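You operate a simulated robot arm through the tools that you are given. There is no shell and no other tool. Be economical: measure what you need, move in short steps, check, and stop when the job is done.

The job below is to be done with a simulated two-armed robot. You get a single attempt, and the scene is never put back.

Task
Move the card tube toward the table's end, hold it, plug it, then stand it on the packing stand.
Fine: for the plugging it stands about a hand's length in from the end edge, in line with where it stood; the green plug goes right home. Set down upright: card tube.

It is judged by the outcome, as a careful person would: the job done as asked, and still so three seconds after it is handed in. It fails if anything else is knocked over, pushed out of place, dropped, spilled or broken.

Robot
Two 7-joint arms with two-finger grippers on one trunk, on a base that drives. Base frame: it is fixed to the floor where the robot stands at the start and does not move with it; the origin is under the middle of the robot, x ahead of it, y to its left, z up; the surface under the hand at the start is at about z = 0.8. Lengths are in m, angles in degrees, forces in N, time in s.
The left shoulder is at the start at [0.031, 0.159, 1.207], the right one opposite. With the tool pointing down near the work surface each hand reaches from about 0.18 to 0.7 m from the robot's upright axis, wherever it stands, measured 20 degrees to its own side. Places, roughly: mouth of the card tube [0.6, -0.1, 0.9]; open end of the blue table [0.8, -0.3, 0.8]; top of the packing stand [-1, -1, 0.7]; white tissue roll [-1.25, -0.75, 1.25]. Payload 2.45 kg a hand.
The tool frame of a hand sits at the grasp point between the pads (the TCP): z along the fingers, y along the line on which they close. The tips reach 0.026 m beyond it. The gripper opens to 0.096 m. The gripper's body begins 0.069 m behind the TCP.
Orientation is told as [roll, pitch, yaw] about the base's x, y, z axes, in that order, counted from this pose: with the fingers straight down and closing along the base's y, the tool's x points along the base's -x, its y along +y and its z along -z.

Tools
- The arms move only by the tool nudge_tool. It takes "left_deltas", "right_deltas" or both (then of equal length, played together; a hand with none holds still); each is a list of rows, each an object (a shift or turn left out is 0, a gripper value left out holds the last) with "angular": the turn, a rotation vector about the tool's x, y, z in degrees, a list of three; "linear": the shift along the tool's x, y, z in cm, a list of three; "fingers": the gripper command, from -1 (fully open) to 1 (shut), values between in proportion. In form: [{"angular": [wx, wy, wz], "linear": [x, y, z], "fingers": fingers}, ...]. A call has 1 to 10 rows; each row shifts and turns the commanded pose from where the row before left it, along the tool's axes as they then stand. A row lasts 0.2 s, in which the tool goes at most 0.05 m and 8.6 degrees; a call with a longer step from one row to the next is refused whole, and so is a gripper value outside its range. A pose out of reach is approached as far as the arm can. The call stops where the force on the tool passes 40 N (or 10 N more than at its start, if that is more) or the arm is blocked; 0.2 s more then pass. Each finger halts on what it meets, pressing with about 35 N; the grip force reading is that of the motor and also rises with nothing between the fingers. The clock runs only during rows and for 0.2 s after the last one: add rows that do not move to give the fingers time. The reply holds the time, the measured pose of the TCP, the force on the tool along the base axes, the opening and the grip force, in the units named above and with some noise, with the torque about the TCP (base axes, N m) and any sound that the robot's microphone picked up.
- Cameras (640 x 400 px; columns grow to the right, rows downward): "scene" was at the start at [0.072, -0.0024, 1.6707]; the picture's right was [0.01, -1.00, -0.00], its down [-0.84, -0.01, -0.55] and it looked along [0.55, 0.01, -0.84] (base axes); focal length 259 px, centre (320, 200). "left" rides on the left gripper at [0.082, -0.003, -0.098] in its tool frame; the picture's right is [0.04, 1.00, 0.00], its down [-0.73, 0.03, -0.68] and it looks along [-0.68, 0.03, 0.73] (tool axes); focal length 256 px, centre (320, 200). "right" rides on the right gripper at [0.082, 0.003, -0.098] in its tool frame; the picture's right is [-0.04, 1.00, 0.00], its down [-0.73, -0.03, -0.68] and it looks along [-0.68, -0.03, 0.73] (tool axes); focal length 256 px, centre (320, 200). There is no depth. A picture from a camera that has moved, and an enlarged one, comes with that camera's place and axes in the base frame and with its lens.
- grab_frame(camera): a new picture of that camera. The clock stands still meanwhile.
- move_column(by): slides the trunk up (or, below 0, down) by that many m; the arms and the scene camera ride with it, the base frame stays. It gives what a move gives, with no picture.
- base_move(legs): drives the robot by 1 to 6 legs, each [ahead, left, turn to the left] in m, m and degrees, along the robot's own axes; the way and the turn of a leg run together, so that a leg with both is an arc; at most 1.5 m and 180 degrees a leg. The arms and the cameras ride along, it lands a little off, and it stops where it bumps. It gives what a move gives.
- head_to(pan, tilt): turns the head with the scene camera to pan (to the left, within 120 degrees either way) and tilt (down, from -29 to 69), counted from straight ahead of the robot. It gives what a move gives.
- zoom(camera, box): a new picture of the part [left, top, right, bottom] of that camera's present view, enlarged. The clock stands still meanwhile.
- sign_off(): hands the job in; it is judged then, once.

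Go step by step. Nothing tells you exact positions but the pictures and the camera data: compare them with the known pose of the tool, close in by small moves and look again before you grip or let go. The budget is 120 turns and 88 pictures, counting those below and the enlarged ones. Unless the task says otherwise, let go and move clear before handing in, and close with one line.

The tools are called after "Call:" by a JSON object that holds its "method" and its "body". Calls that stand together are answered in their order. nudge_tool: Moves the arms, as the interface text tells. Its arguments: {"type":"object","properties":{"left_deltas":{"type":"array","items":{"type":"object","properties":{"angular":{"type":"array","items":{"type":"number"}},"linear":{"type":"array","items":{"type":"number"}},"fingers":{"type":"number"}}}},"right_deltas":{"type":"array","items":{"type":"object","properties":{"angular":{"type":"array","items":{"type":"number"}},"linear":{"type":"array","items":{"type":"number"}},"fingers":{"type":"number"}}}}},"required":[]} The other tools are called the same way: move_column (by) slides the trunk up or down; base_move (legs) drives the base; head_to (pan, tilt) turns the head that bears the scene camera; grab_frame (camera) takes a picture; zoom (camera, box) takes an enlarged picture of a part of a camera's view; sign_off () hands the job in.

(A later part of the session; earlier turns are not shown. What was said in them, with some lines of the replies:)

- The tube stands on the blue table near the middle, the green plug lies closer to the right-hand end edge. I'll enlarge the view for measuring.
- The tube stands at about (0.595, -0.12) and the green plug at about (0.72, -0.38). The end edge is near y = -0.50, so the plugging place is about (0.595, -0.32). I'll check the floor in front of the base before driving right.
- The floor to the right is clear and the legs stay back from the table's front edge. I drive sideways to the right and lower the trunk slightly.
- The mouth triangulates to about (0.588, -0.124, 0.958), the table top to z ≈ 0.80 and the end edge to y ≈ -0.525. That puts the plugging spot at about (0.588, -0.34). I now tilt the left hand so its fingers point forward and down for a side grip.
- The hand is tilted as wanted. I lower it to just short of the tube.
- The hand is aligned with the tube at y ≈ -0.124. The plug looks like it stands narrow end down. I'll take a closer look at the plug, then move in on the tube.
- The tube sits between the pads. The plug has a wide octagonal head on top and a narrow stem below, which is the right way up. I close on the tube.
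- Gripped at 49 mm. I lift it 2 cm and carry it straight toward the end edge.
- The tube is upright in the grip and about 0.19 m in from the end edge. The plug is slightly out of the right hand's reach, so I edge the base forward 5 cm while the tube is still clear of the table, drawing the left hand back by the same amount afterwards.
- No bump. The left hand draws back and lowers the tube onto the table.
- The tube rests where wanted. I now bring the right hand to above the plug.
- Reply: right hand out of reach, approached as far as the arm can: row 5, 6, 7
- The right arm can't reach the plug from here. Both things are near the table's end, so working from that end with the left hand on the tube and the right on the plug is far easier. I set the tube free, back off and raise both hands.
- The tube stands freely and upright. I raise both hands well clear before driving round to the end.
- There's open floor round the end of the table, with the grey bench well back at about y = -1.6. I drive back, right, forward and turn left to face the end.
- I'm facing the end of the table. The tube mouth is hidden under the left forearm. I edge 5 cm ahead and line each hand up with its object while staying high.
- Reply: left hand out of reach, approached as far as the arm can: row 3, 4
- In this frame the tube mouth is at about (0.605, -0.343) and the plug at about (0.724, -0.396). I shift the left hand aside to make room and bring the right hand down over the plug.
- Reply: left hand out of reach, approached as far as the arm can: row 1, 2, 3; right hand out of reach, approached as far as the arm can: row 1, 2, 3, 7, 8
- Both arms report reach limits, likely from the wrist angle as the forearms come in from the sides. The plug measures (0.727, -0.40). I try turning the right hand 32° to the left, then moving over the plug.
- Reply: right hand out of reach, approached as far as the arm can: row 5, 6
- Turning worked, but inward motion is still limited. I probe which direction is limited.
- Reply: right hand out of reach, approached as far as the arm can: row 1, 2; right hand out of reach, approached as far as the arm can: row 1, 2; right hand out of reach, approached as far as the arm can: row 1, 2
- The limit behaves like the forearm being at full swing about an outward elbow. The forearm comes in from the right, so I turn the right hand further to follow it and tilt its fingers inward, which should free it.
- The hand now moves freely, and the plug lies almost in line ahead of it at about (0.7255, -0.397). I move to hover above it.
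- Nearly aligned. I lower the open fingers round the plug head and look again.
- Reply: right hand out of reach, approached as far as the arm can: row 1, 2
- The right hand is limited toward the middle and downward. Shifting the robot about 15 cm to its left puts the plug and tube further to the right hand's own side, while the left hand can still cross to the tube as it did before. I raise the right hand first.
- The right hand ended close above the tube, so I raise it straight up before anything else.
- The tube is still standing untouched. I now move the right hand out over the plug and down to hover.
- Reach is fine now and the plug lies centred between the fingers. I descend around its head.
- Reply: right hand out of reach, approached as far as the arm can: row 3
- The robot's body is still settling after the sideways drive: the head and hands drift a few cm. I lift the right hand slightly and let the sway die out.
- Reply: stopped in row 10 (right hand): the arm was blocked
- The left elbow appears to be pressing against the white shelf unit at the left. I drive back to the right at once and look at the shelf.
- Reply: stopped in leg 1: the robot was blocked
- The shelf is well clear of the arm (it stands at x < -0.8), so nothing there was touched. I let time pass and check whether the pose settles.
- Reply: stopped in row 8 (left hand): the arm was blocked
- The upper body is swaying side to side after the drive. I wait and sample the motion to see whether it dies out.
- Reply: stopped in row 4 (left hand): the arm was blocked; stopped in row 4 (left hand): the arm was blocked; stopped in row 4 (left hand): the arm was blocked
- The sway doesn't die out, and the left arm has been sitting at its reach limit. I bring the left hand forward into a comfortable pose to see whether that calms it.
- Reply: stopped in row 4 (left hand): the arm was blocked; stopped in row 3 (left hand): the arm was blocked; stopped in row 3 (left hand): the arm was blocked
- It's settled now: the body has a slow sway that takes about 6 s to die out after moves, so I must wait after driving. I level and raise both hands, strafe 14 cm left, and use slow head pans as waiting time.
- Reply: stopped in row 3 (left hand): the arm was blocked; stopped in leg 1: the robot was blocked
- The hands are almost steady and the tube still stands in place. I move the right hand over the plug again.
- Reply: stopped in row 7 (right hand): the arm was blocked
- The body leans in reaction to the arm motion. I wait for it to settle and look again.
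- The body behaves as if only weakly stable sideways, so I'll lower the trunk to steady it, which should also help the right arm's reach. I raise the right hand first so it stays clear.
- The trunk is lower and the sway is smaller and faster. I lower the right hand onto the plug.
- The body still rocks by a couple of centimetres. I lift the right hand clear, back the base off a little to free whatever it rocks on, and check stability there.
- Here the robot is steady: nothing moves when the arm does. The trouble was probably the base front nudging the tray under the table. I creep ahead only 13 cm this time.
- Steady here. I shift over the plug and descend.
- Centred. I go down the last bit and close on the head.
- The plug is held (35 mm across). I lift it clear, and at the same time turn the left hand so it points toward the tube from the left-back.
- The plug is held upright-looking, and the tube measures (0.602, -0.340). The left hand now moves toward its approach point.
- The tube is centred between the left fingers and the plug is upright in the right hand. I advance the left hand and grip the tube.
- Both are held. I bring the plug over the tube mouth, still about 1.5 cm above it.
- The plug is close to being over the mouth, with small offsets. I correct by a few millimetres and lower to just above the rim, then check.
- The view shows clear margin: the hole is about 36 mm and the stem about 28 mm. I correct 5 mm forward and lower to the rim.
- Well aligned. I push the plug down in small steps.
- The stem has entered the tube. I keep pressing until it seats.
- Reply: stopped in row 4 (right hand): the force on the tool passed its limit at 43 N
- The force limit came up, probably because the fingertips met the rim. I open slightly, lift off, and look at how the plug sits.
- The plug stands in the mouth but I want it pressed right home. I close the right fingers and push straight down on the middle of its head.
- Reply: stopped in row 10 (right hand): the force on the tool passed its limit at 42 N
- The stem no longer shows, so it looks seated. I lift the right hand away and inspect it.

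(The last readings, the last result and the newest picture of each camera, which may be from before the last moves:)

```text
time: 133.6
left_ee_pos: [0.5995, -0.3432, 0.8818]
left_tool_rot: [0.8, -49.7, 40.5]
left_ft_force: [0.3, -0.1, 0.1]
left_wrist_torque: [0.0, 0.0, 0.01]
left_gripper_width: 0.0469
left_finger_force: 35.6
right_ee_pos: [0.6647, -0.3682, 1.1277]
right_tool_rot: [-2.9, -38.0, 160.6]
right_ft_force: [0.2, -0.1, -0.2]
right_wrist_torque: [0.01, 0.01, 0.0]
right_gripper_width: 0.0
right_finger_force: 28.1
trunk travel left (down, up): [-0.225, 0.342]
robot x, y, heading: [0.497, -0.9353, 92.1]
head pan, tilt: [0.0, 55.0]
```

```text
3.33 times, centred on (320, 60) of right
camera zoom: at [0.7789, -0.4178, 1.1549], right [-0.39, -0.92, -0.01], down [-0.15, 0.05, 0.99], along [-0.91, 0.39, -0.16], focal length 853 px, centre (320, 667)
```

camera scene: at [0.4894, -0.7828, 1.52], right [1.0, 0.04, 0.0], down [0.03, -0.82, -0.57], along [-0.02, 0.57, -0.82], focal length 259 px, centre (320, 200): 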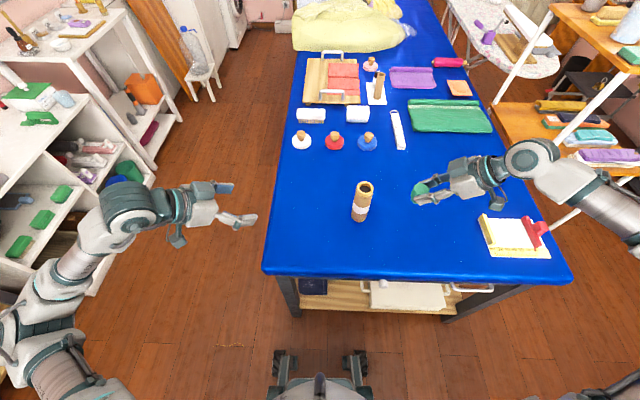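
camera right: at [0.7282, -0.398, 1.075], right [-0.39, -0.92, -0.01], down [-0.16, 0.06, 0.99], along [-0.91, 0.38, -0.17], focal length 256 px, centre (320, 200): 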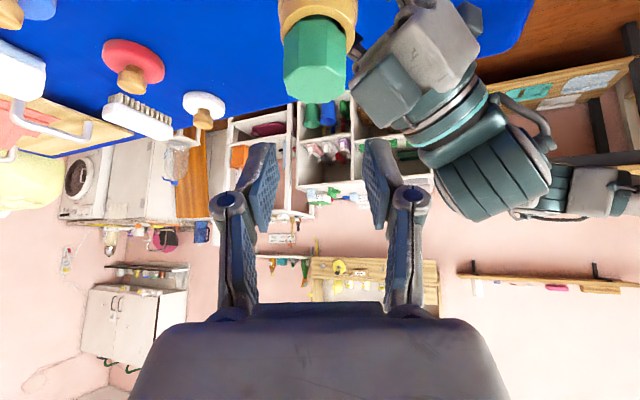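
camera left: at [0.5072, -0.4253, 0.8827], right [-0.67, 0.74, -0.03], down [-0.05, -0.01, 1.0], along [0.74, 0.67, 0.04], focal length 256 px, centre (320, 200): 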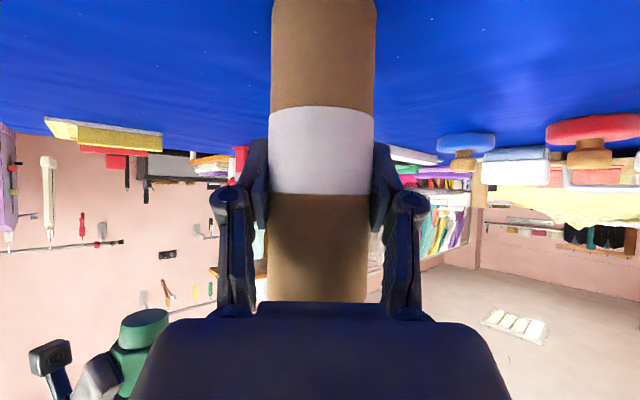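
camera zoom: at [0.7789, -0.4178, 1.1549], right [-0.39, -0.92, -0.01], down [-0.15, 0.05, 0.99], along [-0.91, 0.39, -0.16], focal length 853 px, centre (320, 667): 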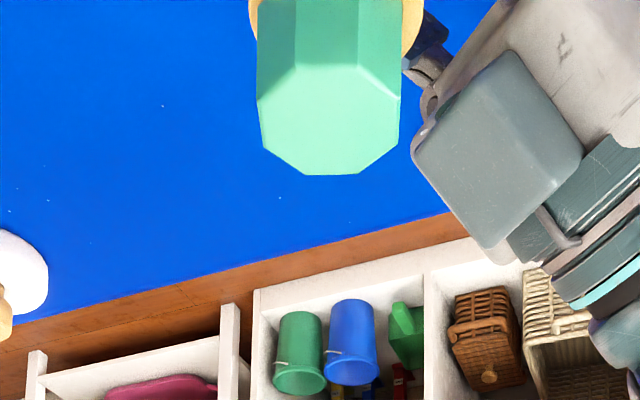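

The plug's head sits down on the rim all round with its top level, and the push met a firm stop. Next is the transfer: the packing stand is the black-legged wooden table, with free space near (-1.02, -1.08). I move the right hand away, lift the tube and draw it toward me.

Call:
{"method": "nudge_tool", "body": {"right_deltas": [{"linear": [2.45, -0.3, -1.85]}, {"linear": [2.45, -0.3, -1.85]}, {"linear": [2.45, -0.3, -1.85]}, {"linear": [2.45, -0.3, -1.85]}, {}, {}, {}, {}, {}, {}], "left_deltas": [{}, {}, {}, {"linear": [-0.77, 0, -0.64]}, {"linear": [-1.53, 0, -1.29]}, {"linear": [-1.53, 0, -1.29]}, {"linear": [-1.53, 0, -1.29]}, {"linear": [-1.53, 0, -1.29]}, {"linear": [-1.0, 0, -0.8]}, {}]}}

Call:
{"method": "move_column", "body": {"by": 0.1}}

Call:
{"method": "grab_frame", "body": {"camera": "scene"}}

```text
time: 135.8
left_ee_pos: [0.6012, -0.343, 0.9861]
left_tool_rot: [0.8, -49.7, 40.3]
left_ft_force: [0.6, 0.8, -0.6]
left_wrist_torque: [0.0, 0.0, 0.02]
left_gripper_width: 0.0467
left_finger_force: 35.0
right_ee_pos: [0.7799, -0.4006, 1.1258]
right_tool_rot: [-2.9, -38.1, 160.6]
right_ft_force: [0.4, 0.7, -0.2]
right_wrist_torque: [0.0, 0.0, -0.01]
right_gripper_width: 0.0
right_finger_force: 28.8
trunk travel left (down, up): [-0.225, 0.342]
robot x, y, heading: [0.4996, -0.9349, 91.9]
head pan, tilt: [0.0, 55.0]
```

```text
time: 137.1
left_ee_pos: [0.6012, -0.3418, 1.0832]
left_tool_rot: [0.6, -49.7, 40.5]
left_ft_force: [-0.2, 1.1, -0.9]
left_wrist_torque: [-0.01, 0.0, -0.02]
left_gripper_width: 0.0469
left_finger_force: 34.5
right_ee_pos: [0.7828, -0.4004, 1.2239]
right_tool_rot: [-2.8, -38.1, 160.6]
right_ft_force: [1.3, -0.9, -0.5]
right_wrist_torque: [0.0, -0.02, 0.0]
right_gripper_width: 0.0
right_finger_force: 28.5
trunk travel left (down, up): [-0.325, 0.242]
robot x, y, heading: [0.5003, -0.9377, 92.0]
head pan, tilt: [0.0, 55.0]
```

```text
12 pictures are left
camera scene: at [0.4967, -0.8432, 1.6224], right [1.0, 0.04, 0.0], down [0.03, -0.82, -0.57], along [-0.02, 0.57, -0.82], focal length 259 px, centre (320, 200)
```

scene: 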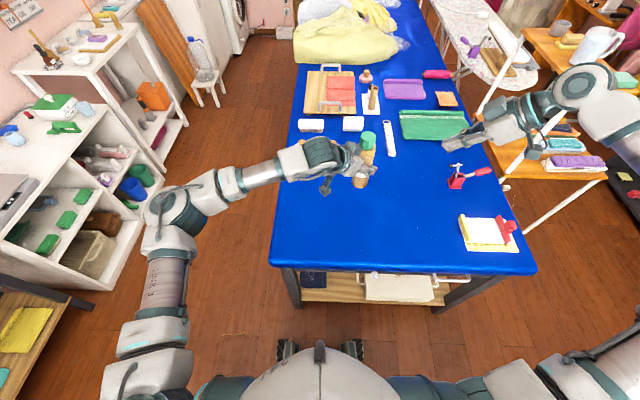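

The plug stays in place. I draw the tube in to mid-front and drive: back, left, then turn to face the stand.

Call:
{"method": "nudge_tool", "body": {"left_deltas": [{"linear": [1.2, 0.2, -1.4]}, {"linear": [2.3, 0.4, -2.75]}, {"linear": [2.3, 0.4, -2.75]}, {"linear": [2.3, 0.4, -2.75]}, {"linear": [1.1, 0.2, -1.3]}, {}]}}

Call:
{"method": "base_move", "body": {"legs": [[-0.15, 0, 0], [0, 0.3, 0], [0, 0.35, 0]]}}

Call:
{"method": "base_move", "body": {"legs": [[0, 0, 44], [0, 0, 44]]}}

Call:
{"method": "grab_frame", "body": {"camera": "scene"}}

```text
time: 138.5
left_ee_pos: [0.4797, -0.4245, 1.0859]
left_tool_rot: [0.7, -49.7, 40.3]
left_ft_force: [-0.8, -0.2, -1.1]
left_wrist_torque: [0.0, -0.02, 0.0]
left_gripper_width: 0.0467
left_finger_force: 34.3
right_ee_pos: [0.7829, -0.4005, 1.2237]
right_tool_rot: [-2.9, -38.1, 160.5]
right_ft_force: [-0.1, -0.7, -0.4]
right_wrist_torque: [-0.02, 0.04, -0.03]
right_gripper_width: 0.0
right_finger_force: 28.1
trunk travel left (down, up): [-0.325, 0.242]
robot x, y, heading: [0.5017, -0.9391, 92.2]
head pan, tilt: [0.0, 55.0]
```

```text
time: 143.4
left_ee_pos: [-0.1153, -0.5966, 1.0854]
left_tool_rot: [2.5, -48.1, 38.7]
left_ft_force: [3.1, -0.4, -0.7]
left_wrist_torque: [0.03, 0.16, 0.15]
left_gripper_width: 0.0467
left_finger_force: 34.8
right_ee_pos: [0.1932, -0.5731, 1.2122]
right_tool_rot: [-1.7, -40.1, 159.7]
right_ft_force: [3.2, 0.1, -1.0]
right_wrist_torque: [0.04, 0.16, 0.02]
right_gripper_width: 0.0
right_finger_force: 28.6
trunk travel left (down, up): [-0.325, 0.242]
robot x, y, heading: [-0.1313, -1.1107, 92.0]
head pan, tilt: [0.0, 55.0]
```

```text
time: 147.8
left_ee_pos: [-0.6446, -1.0768, 1.0882]
left_tool_rot: [2.2, -48.9, 126.1]
left_ft_force: [0.8, -0.3, -1.1]
left_wrist_torque: [-0.01, 0.08, 0.04]
left_gripper_width: 0.0467
left_finger_force: 35.1
right_ee_pos: [-0.6544, -0.7681, 1.2173]
right_tool_rot: [-2.1, -39.4, -113.0]
right_ft_force: [0.1, 0.4, -0.7]
right_wrist_torque: [0.0, -0.01, -0.01]
right_gripper_width: 0.0
right_finger_force: 28.3
trunk travel left (down, up): [-0.325, 0.242]
robot x, y, heading: [-0.132, -1.1051, 179.6]
head pan, tilt: [0.0, 55.0]
```

```text
11 pictures are left
camera scene: at [-0.232, -1.0665, 1.622], right [0.01, 1.0, -0.02], down [0.82, -0.02, -0.57], along [-0.57, -0.01, -0.82], focal length 259 px, centre (320, 200)
```

scene: 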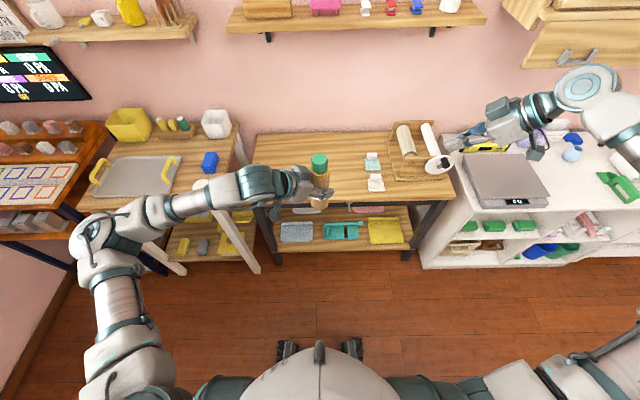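

I'm facing the stand, whose top spans x ≈ -0.87 to -1.31 and y ≈ -1.37 to -0.55. The free area is in front of me, left of the bottle. I shift slightly right and drive up to it.

Call:
{"method": "base_move", "body": {"legs": [[0, -0.07, 0], [0.3, 0, 0]]}}

Call:
{"method": "head_to", "body": {"pan": 0, "tilt": 60}}

Call:
{"method": "nudge_tool", "body": {"left_deltas": [{}, {}, {}, {}, {}]}}

Call:
{"method": "grab_frame", "body": {"camera": "scene"}}

```text
time: 150.5
left_ee_pos: [-0.9421, -0.9855, 1.0902]
left_tool_rot: [2.9, -48.7, 125.5]
left_ft_force: [0.7, 1.4, -0.1]
left_wrist_torque: [-0.09, 0.01, 0.11]
left_gripper_width: 0.0468
left_finger_force: 35.0
right_ee_pos: [-0.9534, -0.6793, 1.2185]
right_tool_rot: [-2.1, -40.0, -113.2]
right_ft_force: [-1.3, 0.4, -0.6]
right_wrist_torque: [-0.06, -0.12, 0.1]
right_gripper_width: 0.0001
right_finger_force: 28.7
trunk travel left (down, up): [-0.325, 0.242]
robot x, y, heading: [-0.4365, -1.0262, 179.6]
head pan, tilt: [0.0, 55.0]
```

```text
time: 151.2
left_ee_pos: [-0.9405, -1.0, 1.093]
left_tool_rot: [1.9, -49.8, 126.0]
left_ft_force: [0.1, 1.6, 0.4]
left_wrist_torque: [-0.09, 0.02, 0.07]
left_gripper_width: 0.047
left_finger_force: 35.2
right_ee_pos: [-0.9528, -0.6939, 1.2247]
right_tool_rot: [-2.5, -38.9, -113.2]
right_ft_force: [-1.0, 0.8, -0.6]
right_wrist_torque: [-0.1, -0.02, 0.05]
right_gripper_width: 0.0001
right_finger_force: 28.3
trunk travel left (down, up): [-0.325, 0.242]
robot x, y, heading: [-0.4404, -1.018, 179.7]
head pan, tilt: [0.0, 60.0]
```

```text
time: 152.3
left_ee_pos: [-0.9387, -1.0163, 1.092]
left_tool_rot: [1.4, -50.3, 126.5]
left_ft_force: [0.5, 0.6, -0.7]
left_wrist_torque: [-0.05, 0.02, 0.04]
left_gripper_width: 0.0468
left_finger_force: 34.6
right_ee_pos: [-0.9502, -0.7153, 1.2301]
right_tool_rot: [-3.1, -38.4, -112.6]
right_ft_force: [-0.5, 0.9, 0.0]
right_wrist_torque: [-0.02, 0.0, 0.05]
right_gripper_width: 0.0001
right_finger_force: 29.1
trunk travel left (down, up): [-0.325, 0.242]
robot x, y, heading: [-0.4375, -1.0201, 179.5]
head pan, tilt: [0.0, 60.0]
```

```text
10 pictures are left
camera scene: at [-0.5285, -0.9759, 1.6156], right [0.01, 1.0, -0.03], down [0.87, -0.02, -0.5], along [-0.5, -0.02, -0.87], focal length 259 px, centre (320, 200)
```

scene: 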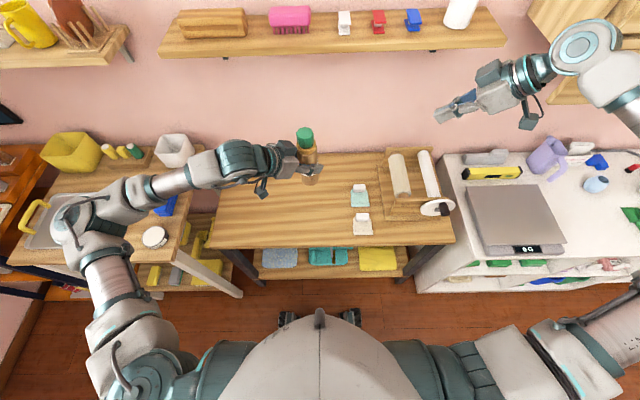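

The tube is over the free part of the stand. I let the slight sway settle before lowering.

Call:
{"method": "head_to", "body": {"pan": 0, "tilt": 58}}

Call:
{"method": "head_to", "body": {"pan": 0, "tilt": 60}}

Call:
{"method": "head_to", "body": {"pan": 0, "tilt": 58}}

Call:
{"method": "head_to", "body": {"pan": 0, "tilt": 60}}

Call:
{"method": "head_to", "body": {"pan": 0, "tilt": 58}}

Call:
{"method": "head_to", "body": {"pan": 0, "tilt": 60}}

```text
time: 153.0
left_ee_pos: [-0.9389, -0.9967, 1.0949]
left_tool_rot: [2.0, -49.6, 125.7]
left_ft_force: [1.1, 1.2, -1.4]
left_wrist_torque: [-0.09, 0.01, 0.1]
left_gripper_width: 0.0467
left_finger_force: 35.1
right_ee_pos: [-0.9514, -0.6891, 1.2252]
right_tool_rot: [-2.5, -39.1, -113.3]
right_ft_force: [-0.3, 1.5, -0.8]
right_wrist_torque: [-0.1, -0.06, 0.06]
right_gripper_width: 0.0
right_finger_force: 28.3
trunk travel left (down, up): [-0.325, 0.242]
robot x, y, heading: [-0.4381, -1.0143, 179.7]
head pan, tilt: [0.0, 58.0]
```

```text
time: 153.6
left_ee_pos: [-0.9405, -1.0706, 1.0906]
left_tool_rot: [-1.0, -51.8, 128.7]
left_ft_force: [-1.0, -2.7, -1.6]
left_wrist_torque: [0.13, -0.01, -0.16]
left_gripper_width: 0.0465
left_finger_force: 34.9
right_ee_pos: [-0.9518, -0.7734, 1.2399]
right_tool_rot: [-4.3, -36.2, -111.5]
right_ft_force: [0.3, -1.5, 0.0]
right_wrist_torque: [0.17, 0.01, -0.04]
right_gripper_width: 0.0
right_finger_force: 28.3
trunk travel left (down, up): [-0.325, 0.242]
robot x, y, heading: [-0.4377, -1.0285, 180.0]
head pan, tilt: [0.0, 60.0]
```

```text
time: 154.2
left_ee_pos: [-0.9379, -1.0367, 1.0935]
left_tool_rot: [0.6, -51.0, 127.2]
left_ft_force: [0.2, -0.4, -0.8]
left_wrist_torque: [-0.01, -0.02, 0.01]
left_gripper_width: 0.047
left_finger_force: 34.7
right_ee_pos: [-0.9517, -0.7371, 1.2345]
right_tool_rot: [-3.6, -37.6, -112.1]
right_ft_force: [-0.5, 0.2, 0.6]
right_wrist_torque: [0.01, 0.0, -0.01]
right_gripper_width: 0.0001
right_finger_force: 28.4
trunk travel left (down, up): [-0.325, 0.242]
robot x, y, heading: [-0.4345, -1.0253, 179.3]
head pan, tilt: [0.0, 58.0]
```

```text
time: 154.8
left_ee_pos: [-0.9377, -0.9879, 1.0936]
left_tool_rot: [2.4, -49.5, 125.4]
left_ft_force: [1.3, 3.2, -0.7]
left_wrist_torque: [-0.09, 0.12, 0.16]
left_gripper_width: 0.0467
left_finger_force: 34.7
right_ee_pos: [-0.9511, -0.6808, 1.2227]
right_tool_rot: [-2.5, -39.7, -113.4]
right_ft_force: [-0.4, 1.1, -1.2]
right_wrist_torque: [-0.15, -0.05, 0.07]
right_gripper_width: 0.0
right_finger_force: 28.2
trunk travel left (down, up): [-0.325, 0.242]
robot x, y, heading: [-0.4352, -1.0132, 179.8]
head pan, tilt: [0.0, 60.0]
```

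```text
time: 155.4
left_ee_pos: [-0.9417, -1.0568, 1.0918]
left_tool_rot: [-0.4, -51.6, 128.3]
left_ft_force: [-0.3, -1.4, -1.4]
left_wrist_torque: [0.07, -0.02, -0.07]
left_gripper_width: 0.0469
left_finger_force: 35.1
right_ee_pos: [-0.9518, -0.757, 1.2376]
right_tool_rot: [-3.9, -36.6, -111.9]
right_ft_force: [-0.2, -0.7, -0.1]
right_wrist_torque: [0.09, 0.01, -0.04]
right_gripper_width: 0.0
right_finger_force: 28.6
trunk travel left (down, up): [-0.325, 0.242]
robot x, y, heading: [-0.4347, -1.0247, 179.4]
head pan, tilt: [0.0, 58.0]
```

```text
time: 156.1
left_ee_pos: [-0.9391, -1.056, 1.0926]
left_tool_rot: [-0.2, -51.5, 128.0]
left_ft_force: [-1.7, -1.0, -1.0]
left_wrist_torque: [0.07, -0.02, -0.07]
left_gripper_width: 0.0471
left_finger_force: 34.6
right_ee_pos: [-0.9499, -0.7562, 1.2387]
right_tool_rot: [-4.0, -36.8, -111.7]
right_ft_force: [0.8, -0.8, 0.8]
right_wrist_torque: [0.09, -0.01, -0.02]
right_gripper_width: 0.0001
right_finger_force: 28.7
trunk travel left (down, up): [-0.325, 0.242]
robot x, y, heading: [-0.4357, -1.0267, 179.7]
head pan, tilt: [0.0, 60.0]
```

My head moves were feeding the sway, so I wait quietly instead.

Call:
{"method": "nudge_tool", "body": {"right_deltas": [{}, {}, {}, {}, {}, {}, {}, {}, {}, {}]}}

Call:
{"method": "nudge_tool", "body": {"right_deltas": [{}, {}, {}, {}, {}, {}, {}, {}, {}, {}]}}

Call:
{"method": "nudge_tool", "body": {"right_deltas": [{}, {}, {}, {}, {}, {}, {}, {}, {}, {}]}}

```text
time: 158.3
left_ee_pos: [-0.9399, -1.0177, 1.0921]
left_tool_rot: [1.4, -50.4, 126.5]
left_ft_force: [0.0, 0.0, -0.4]
left_wrist_torque: [-0.07, 0.05, 0.01]
left_gripper_width: 0.0471
left_finger_force: 35.3
right_ee_pos: [-0.9524, -0.7141, 1.2286]
right_tool_rot: [-3.0, -38.4, -112.9]
right_ft_force: [-0.3, 0.0, -0.4]
right_wrist_torque: [-0.04, -0.04, 0.05]
right_gripper_width: 0.0001
right_finger_force: 28.4
trunk travel left (down, up): [-0.325, 0.242]
robot x, y, heading: [-0.438, -1.0186, 179.3]
head pan, tilt: [0.0, 60.0]
```

```text
time: 160.5
left_ee_pos: [-0.9386, -1.0313, 1.0929]
left_tool_rot: [0.8, -50.8, 127.1]
left_ft_force: [-0.5, 0.1, -1.6]
left_wrist_torque: [0.01, -0.04, 0.0]
left_gripper_width: 0.0467
left_finger_force: 34.9
right_ee_pos: [-0.9511, -0.7312, 1.2336]
right_tool_rot: [-3.6, -37.9, -112.3]
right_ft_force: [-0.4, -0.2, 1.1]
right_wrist_torque: [0.03, 0.03, -0.03]
right_gripper_width: 0.0002
right_finger_force: 27.8
trunk travel left (down, up): [-0.325, 0.242]
robot x, y, heading: [-0.4381, -1.0241, 179.6]
head pan, tilt: [0.0, 60.0]
```

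```text
time: 162.7
left_ee_pos: [-0.9392, -1.0425, 1.0927]
left_tool_rot: [0.2, -51.2, 127.7]
left_ft_force: [-0.3, -1.1, -1.4]
left_wrist_torque: [0.04, 0.0, -0.03]
left_gripper_width: 0.0469
left_finger_force: 35.1
right_ee_pos: [-0.9509, -0.7409, 1.2329]
right_tool_rot: [-3.6, -37.3, -112.2]
right_ft_force: [0.4, -0.7, 0.1]
right_wrist_torque: [0.01, 0.04, -0.02]
right_gripper_width: 0.0001
right_finger_force: 28.6
trunk travel left (down, up): [-0.325, 0.242]
robot x, y, heading: [-0.4376, -1.0224, 179.3]
head pan, tilt: [0.0, 60.0]
```

It's calming down. I lower the trunk smoothly, which also steadies the robot, bringing the tube closer to the stand.

Call:
{"method": "move_column", "body": {"by": -0.12}}

Call:
{"method": "nudge_tool", "body": {"right_deltas": [{}, {}, {}, {}, {}, {}, {}, {}, {}, {}]}}

Call:
{"method": "nudge_tool", "body": {"right_deltas": [{}, {}, {}, {}, {}, {}, {}, {}, {}, {}]}}

Call:
{"method": "grab_frame", "body": {"camera": "scene"}}

```text
time: 164.2
left_ee_pos: [-0.9391, -1.0673, 0.9743]
left_tool_rot: [-0.6, -52.0, 128.3]
left_ft_force: [-0.8, -2.7, -1.7]
left_wrist_torque: [0.13, -0.07, -0.09]
left_gripper_width: 0.0471
left_finger_force: 35.3
right_ee_pos: [-0.9509, -0.7695, 1.1228]
right_tool_rot: [-4.5, -36.2, -111.4]
right_ft_force: [0.8, -1.1, 1.1]
right_wrist_torque: [0.12, 0.06, -0.05]
right_gripper_width: 0.0001
right_finger_force: 27.9
trunk travel left (down, up): [-0.205, 0.362]
robot x, y, heading: [-0.4389, -1.0304, 179.4]
head pan, tilt: [0.0, 60.0]
```

```text
time: 166.6
left_ee_pos: [-0.9353, -1.0325, 0.9749]
left_tool_rot: [0.8, -51.3, 127.0]
left_ft_force: [-0.1, -0.7, -1.5]
left_wrist_torque: [0.05, 0.01, -0.02]
left_gripper_width: 0.047
left_finger_force: 34.8
right_ee_pos: [-0.9468, -0.7322, 1.1181]
right_tool_rot: [-3.9, -37.4, -112.2]
right_ft_force: [0.0, -0.7, 0.3]
right_wrist_torque: [0.05, 0.01, -0.07]
right_gripper_width: 0.0
right_finger_force: 28.9
trunk travel left (down, up): [-0.205, 0.362]
robot x, y, heading: [-0.4377, -1.0205, 179.7]
head pan, tilt: [0.0, 60.0]
stopped in row 10 (right hand): the arm was blocked; the commanded pose is now the measured one
```

```text
time: 168.8
left_ee_pos: [-0.9356, -1.0087, 0.9746]
left_tool_rot: [1.7, -50.6, 126.0]
left_ft_force: [0.8, 1.4, -0.3]
left_wrist_torque: [-0.06, 0.02, 0.06]
left_gripper_width: 0.0468
left_finger_force: 35.0
right_ee_pos: [-0.9474, -0.7054, 1.1105]
right_tool_rot: [-3.2, -38.6, -113.0]
right_ft_force: [-0.5, 1.7, 0.4]
right_wrist_torque: [-0.07, 0.01, 0.04]
right_gripper_width: 0.0
right_finger_force: 28.1
trunk travel left (down, up): [-0.205, 0.362]
robot x, y, heading: [-0.4343, -1.0104, 179.4]
head pan, tilt: [0.0, 60.0]
```

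```text
9 pictures are left
camera scene: at [-0.6094, -0.9976, 1.4923], right [0.01, 1.0, -0.01], down [0.87, -0.01, -0.5], along [-0.5, 0.0, -0.87], focal length 259 px, centre (320, 200)
```

scene: 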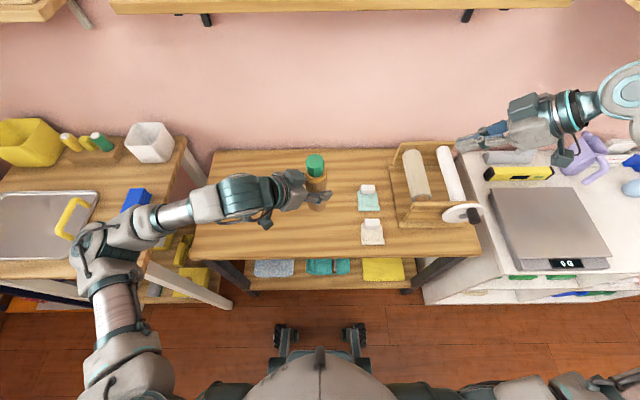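

The sway is small now. The tube is above a clear patch of the stand, so I lower it halfway with the arm, easing slightly right and away from the tray stand.

Call:
{"method": "nudge_tool", "body": {"left_deltas": [{"linear": [0.5, -0.1, 1.0]}, {"linear": [0.8, -0.1, 1.6]}, {"linear": [0.8, -0.1, 1.6]}, {"linear": [0.8, -0.1, 1.6]}, {"linear": [0.8, -0.1, 1.6]}, {"linear": [0.8, -0.1, 1.6]}, {"linear": [0.4, -0.1, 0.8]}, {}]}}

Call:
{"method": "grab_frame", "body": {"camera": "scene"}}

```text
time: 170.6
left_ee_pos: [-0.9584, -0.9728, 0.8767]
left_tool_rot: [1.5, -50.7, 126.2]
left_ft_force: [1.0, 1.3, 0.2]
left_wrist_torque: [-0.05, 0.01, 0.04]
left_gripper_width: 0.0468
left_finger_force: 35.1
right_ee_pos: [-0.9471, -0.7076, 1.1107]
right_tool_rot: [-3.2, -38.5, -112.9]
right_ft_force: [-0.2, 1.1, -0.3]
right_wrist_torque: [-0.08, -0.02, 0.04]
right_gripper_width: 0.0001
right_finger_force: 28.8
trunk travel left (down, up): [-0.205, 0.362]
robot x, y, heading: [-0.4317, -1.0112, 179.2]
head pan, tilt: [0.0, 60.0]
```

```text
8 pictures are left
camera scene: at [-0.6092, -0.9933, 1.4922], right [0.01, 1.0, -0.01], down [0.87, -0.02, -0.5], along [-0.5, -0.01, -0.87], focal length 259 px, centre (320, 200)
```

scene: 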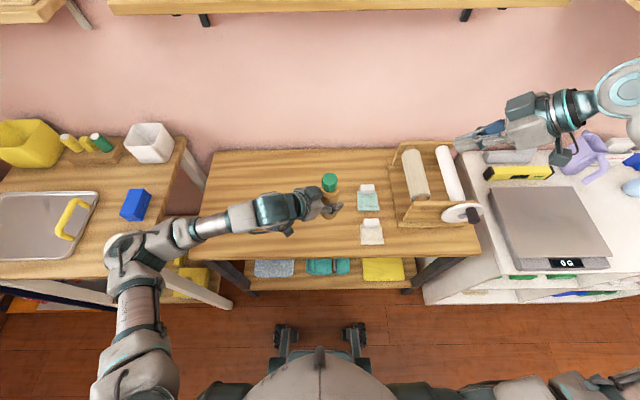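

Still clear everywhere. I lower further until the tube's base is just at the stand's top.

Call:
{"method": "nudge_tool", "body": {"left_deltas": [{"linear": [1.0, 0, 0.8]}, {"linear": [1.3, 0, 1.08]}, {"linear": [1.3, 0, 1.08]}, {"linear": [1.3, 0, 1.08]}, {"linear": [1.0, 0, 0.8]}, {}, {"linear": [0.31, 0, 0.25]}, {"linear": [0.31, 0, 0.25]}, {}]}}

Call:
{"method": "grab_frame", "body": {"camera": "left"}}

```text
time: 172.6
left_ee_pos: [-0.9588, -0.983, 0.7932]
left_tool_rot: [1.1, -51.2, 126.6]
left_ft_force: [-6.9, -2.1, 24.5]
left_wrist_torque: [0.27, 0.09, 0.03]
left_gripper_width: 0.0472
left_finger_force: 34.9
right_ee_pos: [-0.9467, -0.7227, 1.1163]
right_tool_rot: [-3.6, -37.9, -112.5]
right_ft_force: [-0.2, 0.1, -0.3]
right_wrist_torque: [-0.04, 0.02, -0.01]
right_gripper_width: 0.0
right_finger_force: 28.1
trunk travel left (down, up): [-0.205, 0.362]
robot x, y, heading: [-0.4379, -1.0154, 179.6]
head pan, tilt: [0.0, 60.0]
```

```text
7 pictures are left
camera left: at [-0.8792, -1.0826, 0.7919], right [-0.78, -0.63, -0.02], down [0.03, -0.07, 1.0], along [-0.63, 0.78, 0.07], focal length 256 px, centre (320, 200)
```

left: 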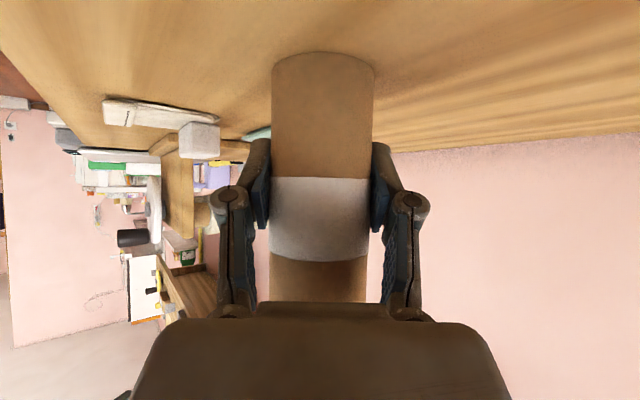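

The tube has touched down with about 24 N on it. I ease the pressure, open the fingers gradually, and check.

Call:
{"method": "nudge_tool", "body": {"left_deltas": [{"linear": [-0.23, 0, -0.19]}, {}, {"fingers": 0.0}, {"fingers": -0.1}, {"fingers": -0.25}, {"fingers": -0.45}, {"fingers": -0.7}, {}]}}

Call:
{"method": "grab_frame", "body": {"camera": "left"}}

```text
time: 174.4
left_ee_pos: [-0.9595, -0.9857, 0.7942]
left_tool_rot: [1.0, -51.0, 126.6]
left_ft_force: [-0.8, 0.3, -0.4]
left_wrist_torque: [0.0, -0.01, 0.0]
left_gripper_width: 0.0816
left_finger_force: 0.0
right_ee_pos: [-0.9465, -0.7219, 1.1152]
right_tool_rot: [-3.6, -37.8, -112.6]
right_ft_force: [0.9, -0.5, -0.7]
right_wrist_torque: [0.01, 0.01, -0.01]
right_gripper_width: 0.0
right_finger_force: 28.7
trunk travel left (down, up): [-0.205, 0.362]
robot x, y, heading: [-0.4388, -1.0146, 179.6]
head pan, tilt: [0.0, 60.0]
```

```text
6 pictures are left
camera left: at [-0.8794, -1.0829, 0.7933], right [-0.78, -0.63, -0.02], down [0.03, -0.06, 1.0], along [-0.63, 0.78, 0.07], focal length 256 px, centre (320, 200)
```

left: 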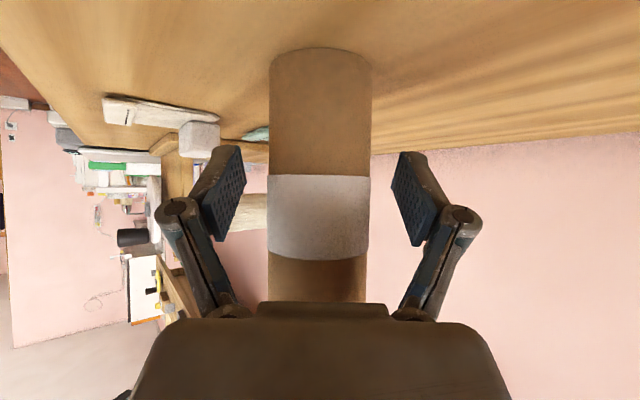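

The tube stands on its own. I open fully and back straight out.

Call:
{"method": "nudge_tool", "body": {"left_deltas": [{"fingers": -1}, {"fingers": -1}, {"linear": [1.0, 0, -1.2]}, {"linear": [2.0, 0, -2.45]}, {"linear": [2.0, 0, -2.45]}, {"linear": [2.0, 0, -2.45]}, {"linear": [1.2, 0, -1.5]}, {}]}}

Call:
{"method": "grab_frame", "body": {"camera": "left"}}

Call:
{"method": "grab_frame", "body": {"camera": "scene"}}

```text
time: 176.2
left_ee_pos: [-0.8811, -1.0884, 0.7928]
left_tool_rot: [1.0, -51.0, 126.8]
left_ft_force: [0.2, 0.2, 0.0]
left_wrist_torque: [0.01, -0.02, -0.01]
left_gripper_width: 0.096
left_finger_force: 0.1
right_ee_pos: [-0.9474, -0.7211, 1.1136]
right_tool_rot: [-3.6, -37.9, -112.5]
right_ft_force: [-0.2, -0.6, -0.7]
right_wrist_torque: [0.02, 0.01, -0.03]
right_gripper_width: 0.0
right_finger_force: 28.3
trunk travel left (down, up): [-0.205, 0.362]
robot x, y, heading: [-0.4372, -1.0177, 179.3]
head pan, tilt: [0.0, 60.0]
```

```text
5 pictures are left
camera left: at [-0.8014, -1.1872, 0.7914], right [-0.78, -0.63, -0.02], down [0.03, -0.06, 1.0], along [-0.63, 0.78, 0.07], focal length 256 px, centre (320, 200)
```

left: 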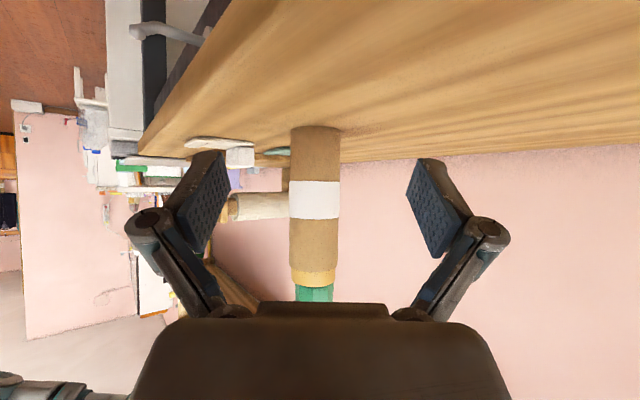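

```text
4 pictures are left
camera scene: at [-0.6087, -1.0134, 1.4924], right [0.01, 1.0, 0.0], down [0.87, -0.01, -0.5], along [-0.5, 0.0, -0.87], focal length 259 px, centre (320, 200)
```

scene: 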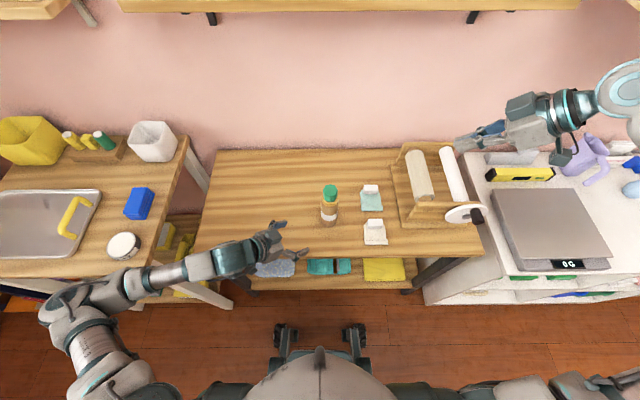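

The tube stands upright with its plug in place. I check the seating close up and raise the left hand clear.

Call:
{"method": "zoom", "body": {"camera": "left", "box": [270, 240, 360, 310]}}

Call:
{"method": "nudge_tool", "body": {"left_deltas": [{"linear": [-1.0, 0, -2.0]}, {"linear": [-1.8, 0, -2.6]}, {"linear": [-1.8, 0, -2.6]}, {"linear": [-1.8, 0, -2.6]}, {"linear": [-1.0, 0, -1.6]}, {}, {}]}}

Call:
{"method": "zoom", "body": {"camera": "scene", "box": [270, 150, 410, 260]}}

```text
5.71 times, centred on (315, 275) of left
camera zoom: at [-0.8014, -1.1872, 0.7914], right [-0.78, -0.63, -0.02], down [0.03, -0.06, 1.0], along [-0.63, 0.78, 0.07], focal length 1463 px, centre (349, -229)
```

zoom: 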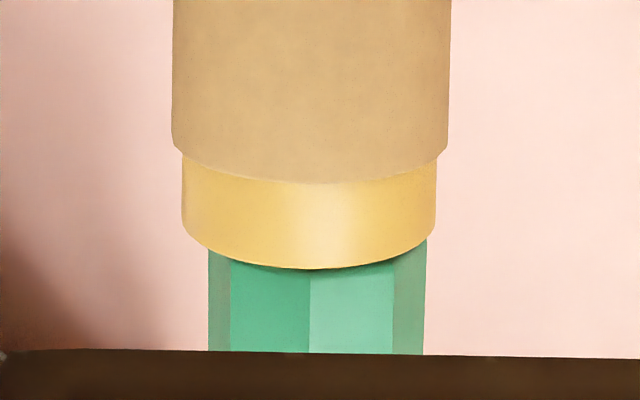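

```text
time: 177.8
left_ee_pos: [-0.8589, -1.1216, 0.9228]
left_tool_rot: [0.8, -50.9, 126.7]
left_ft_force: [0.2, 0.5, -0.7]
left_wrist_torque: [-0.01, 0.01, 0.02]
left_gripper_width: 0.0961
left_finger_force: 0.1
left hand out of reach, approached as far as the arm can: row 5
right_ee_pos: [-0.9469, -0.7221, 1.1147]
right_tool_rot: [-3.7, -37.9, -112.6]
right_ft_force: [0.3, 0.0, -0.8]
right_wrist_torque: [-0.03, 0.02, 0.01]
right_gripper_width: 0.0001
right_finger_force: 28.5
trunk travel left (down, up): [-0.205, 0.362]
robot x, y, heading: [-0.4341, -1.0158, 179.4]
head pan, tilt: [0.0, 60.0]
```

```text
3.64 times, centred on (340, 205) of scene
camera zoom: at [-0.6083, -1.0138, 1.4925], right [0.01, 1.0, 0.0], down [0.87, -0.01, -0.5], along [-0.5, 0.0, -0.87], focal length 941 px, centre (247, 182)
```

zoom: 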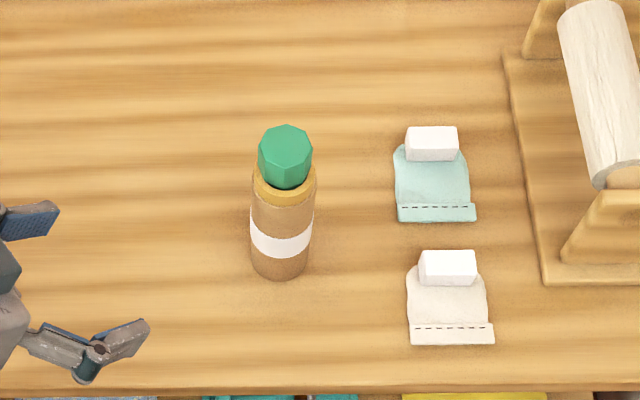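

The plugged tube stands upright on a clear part of the packing stand, nothing near it was disturbed, and both hands are clear. I hand it in.

Call:
{"method": "sign_off", "body": {}}

```text
The job is handed in.
```

I stood the card tube near the table's end, held it and pushed in the green plug. It now stands upright on the packing stand, with both hands clear of it. No gap shows between the plug's head and the rim, but my last close view was from below and could hide up to about 3 mm.
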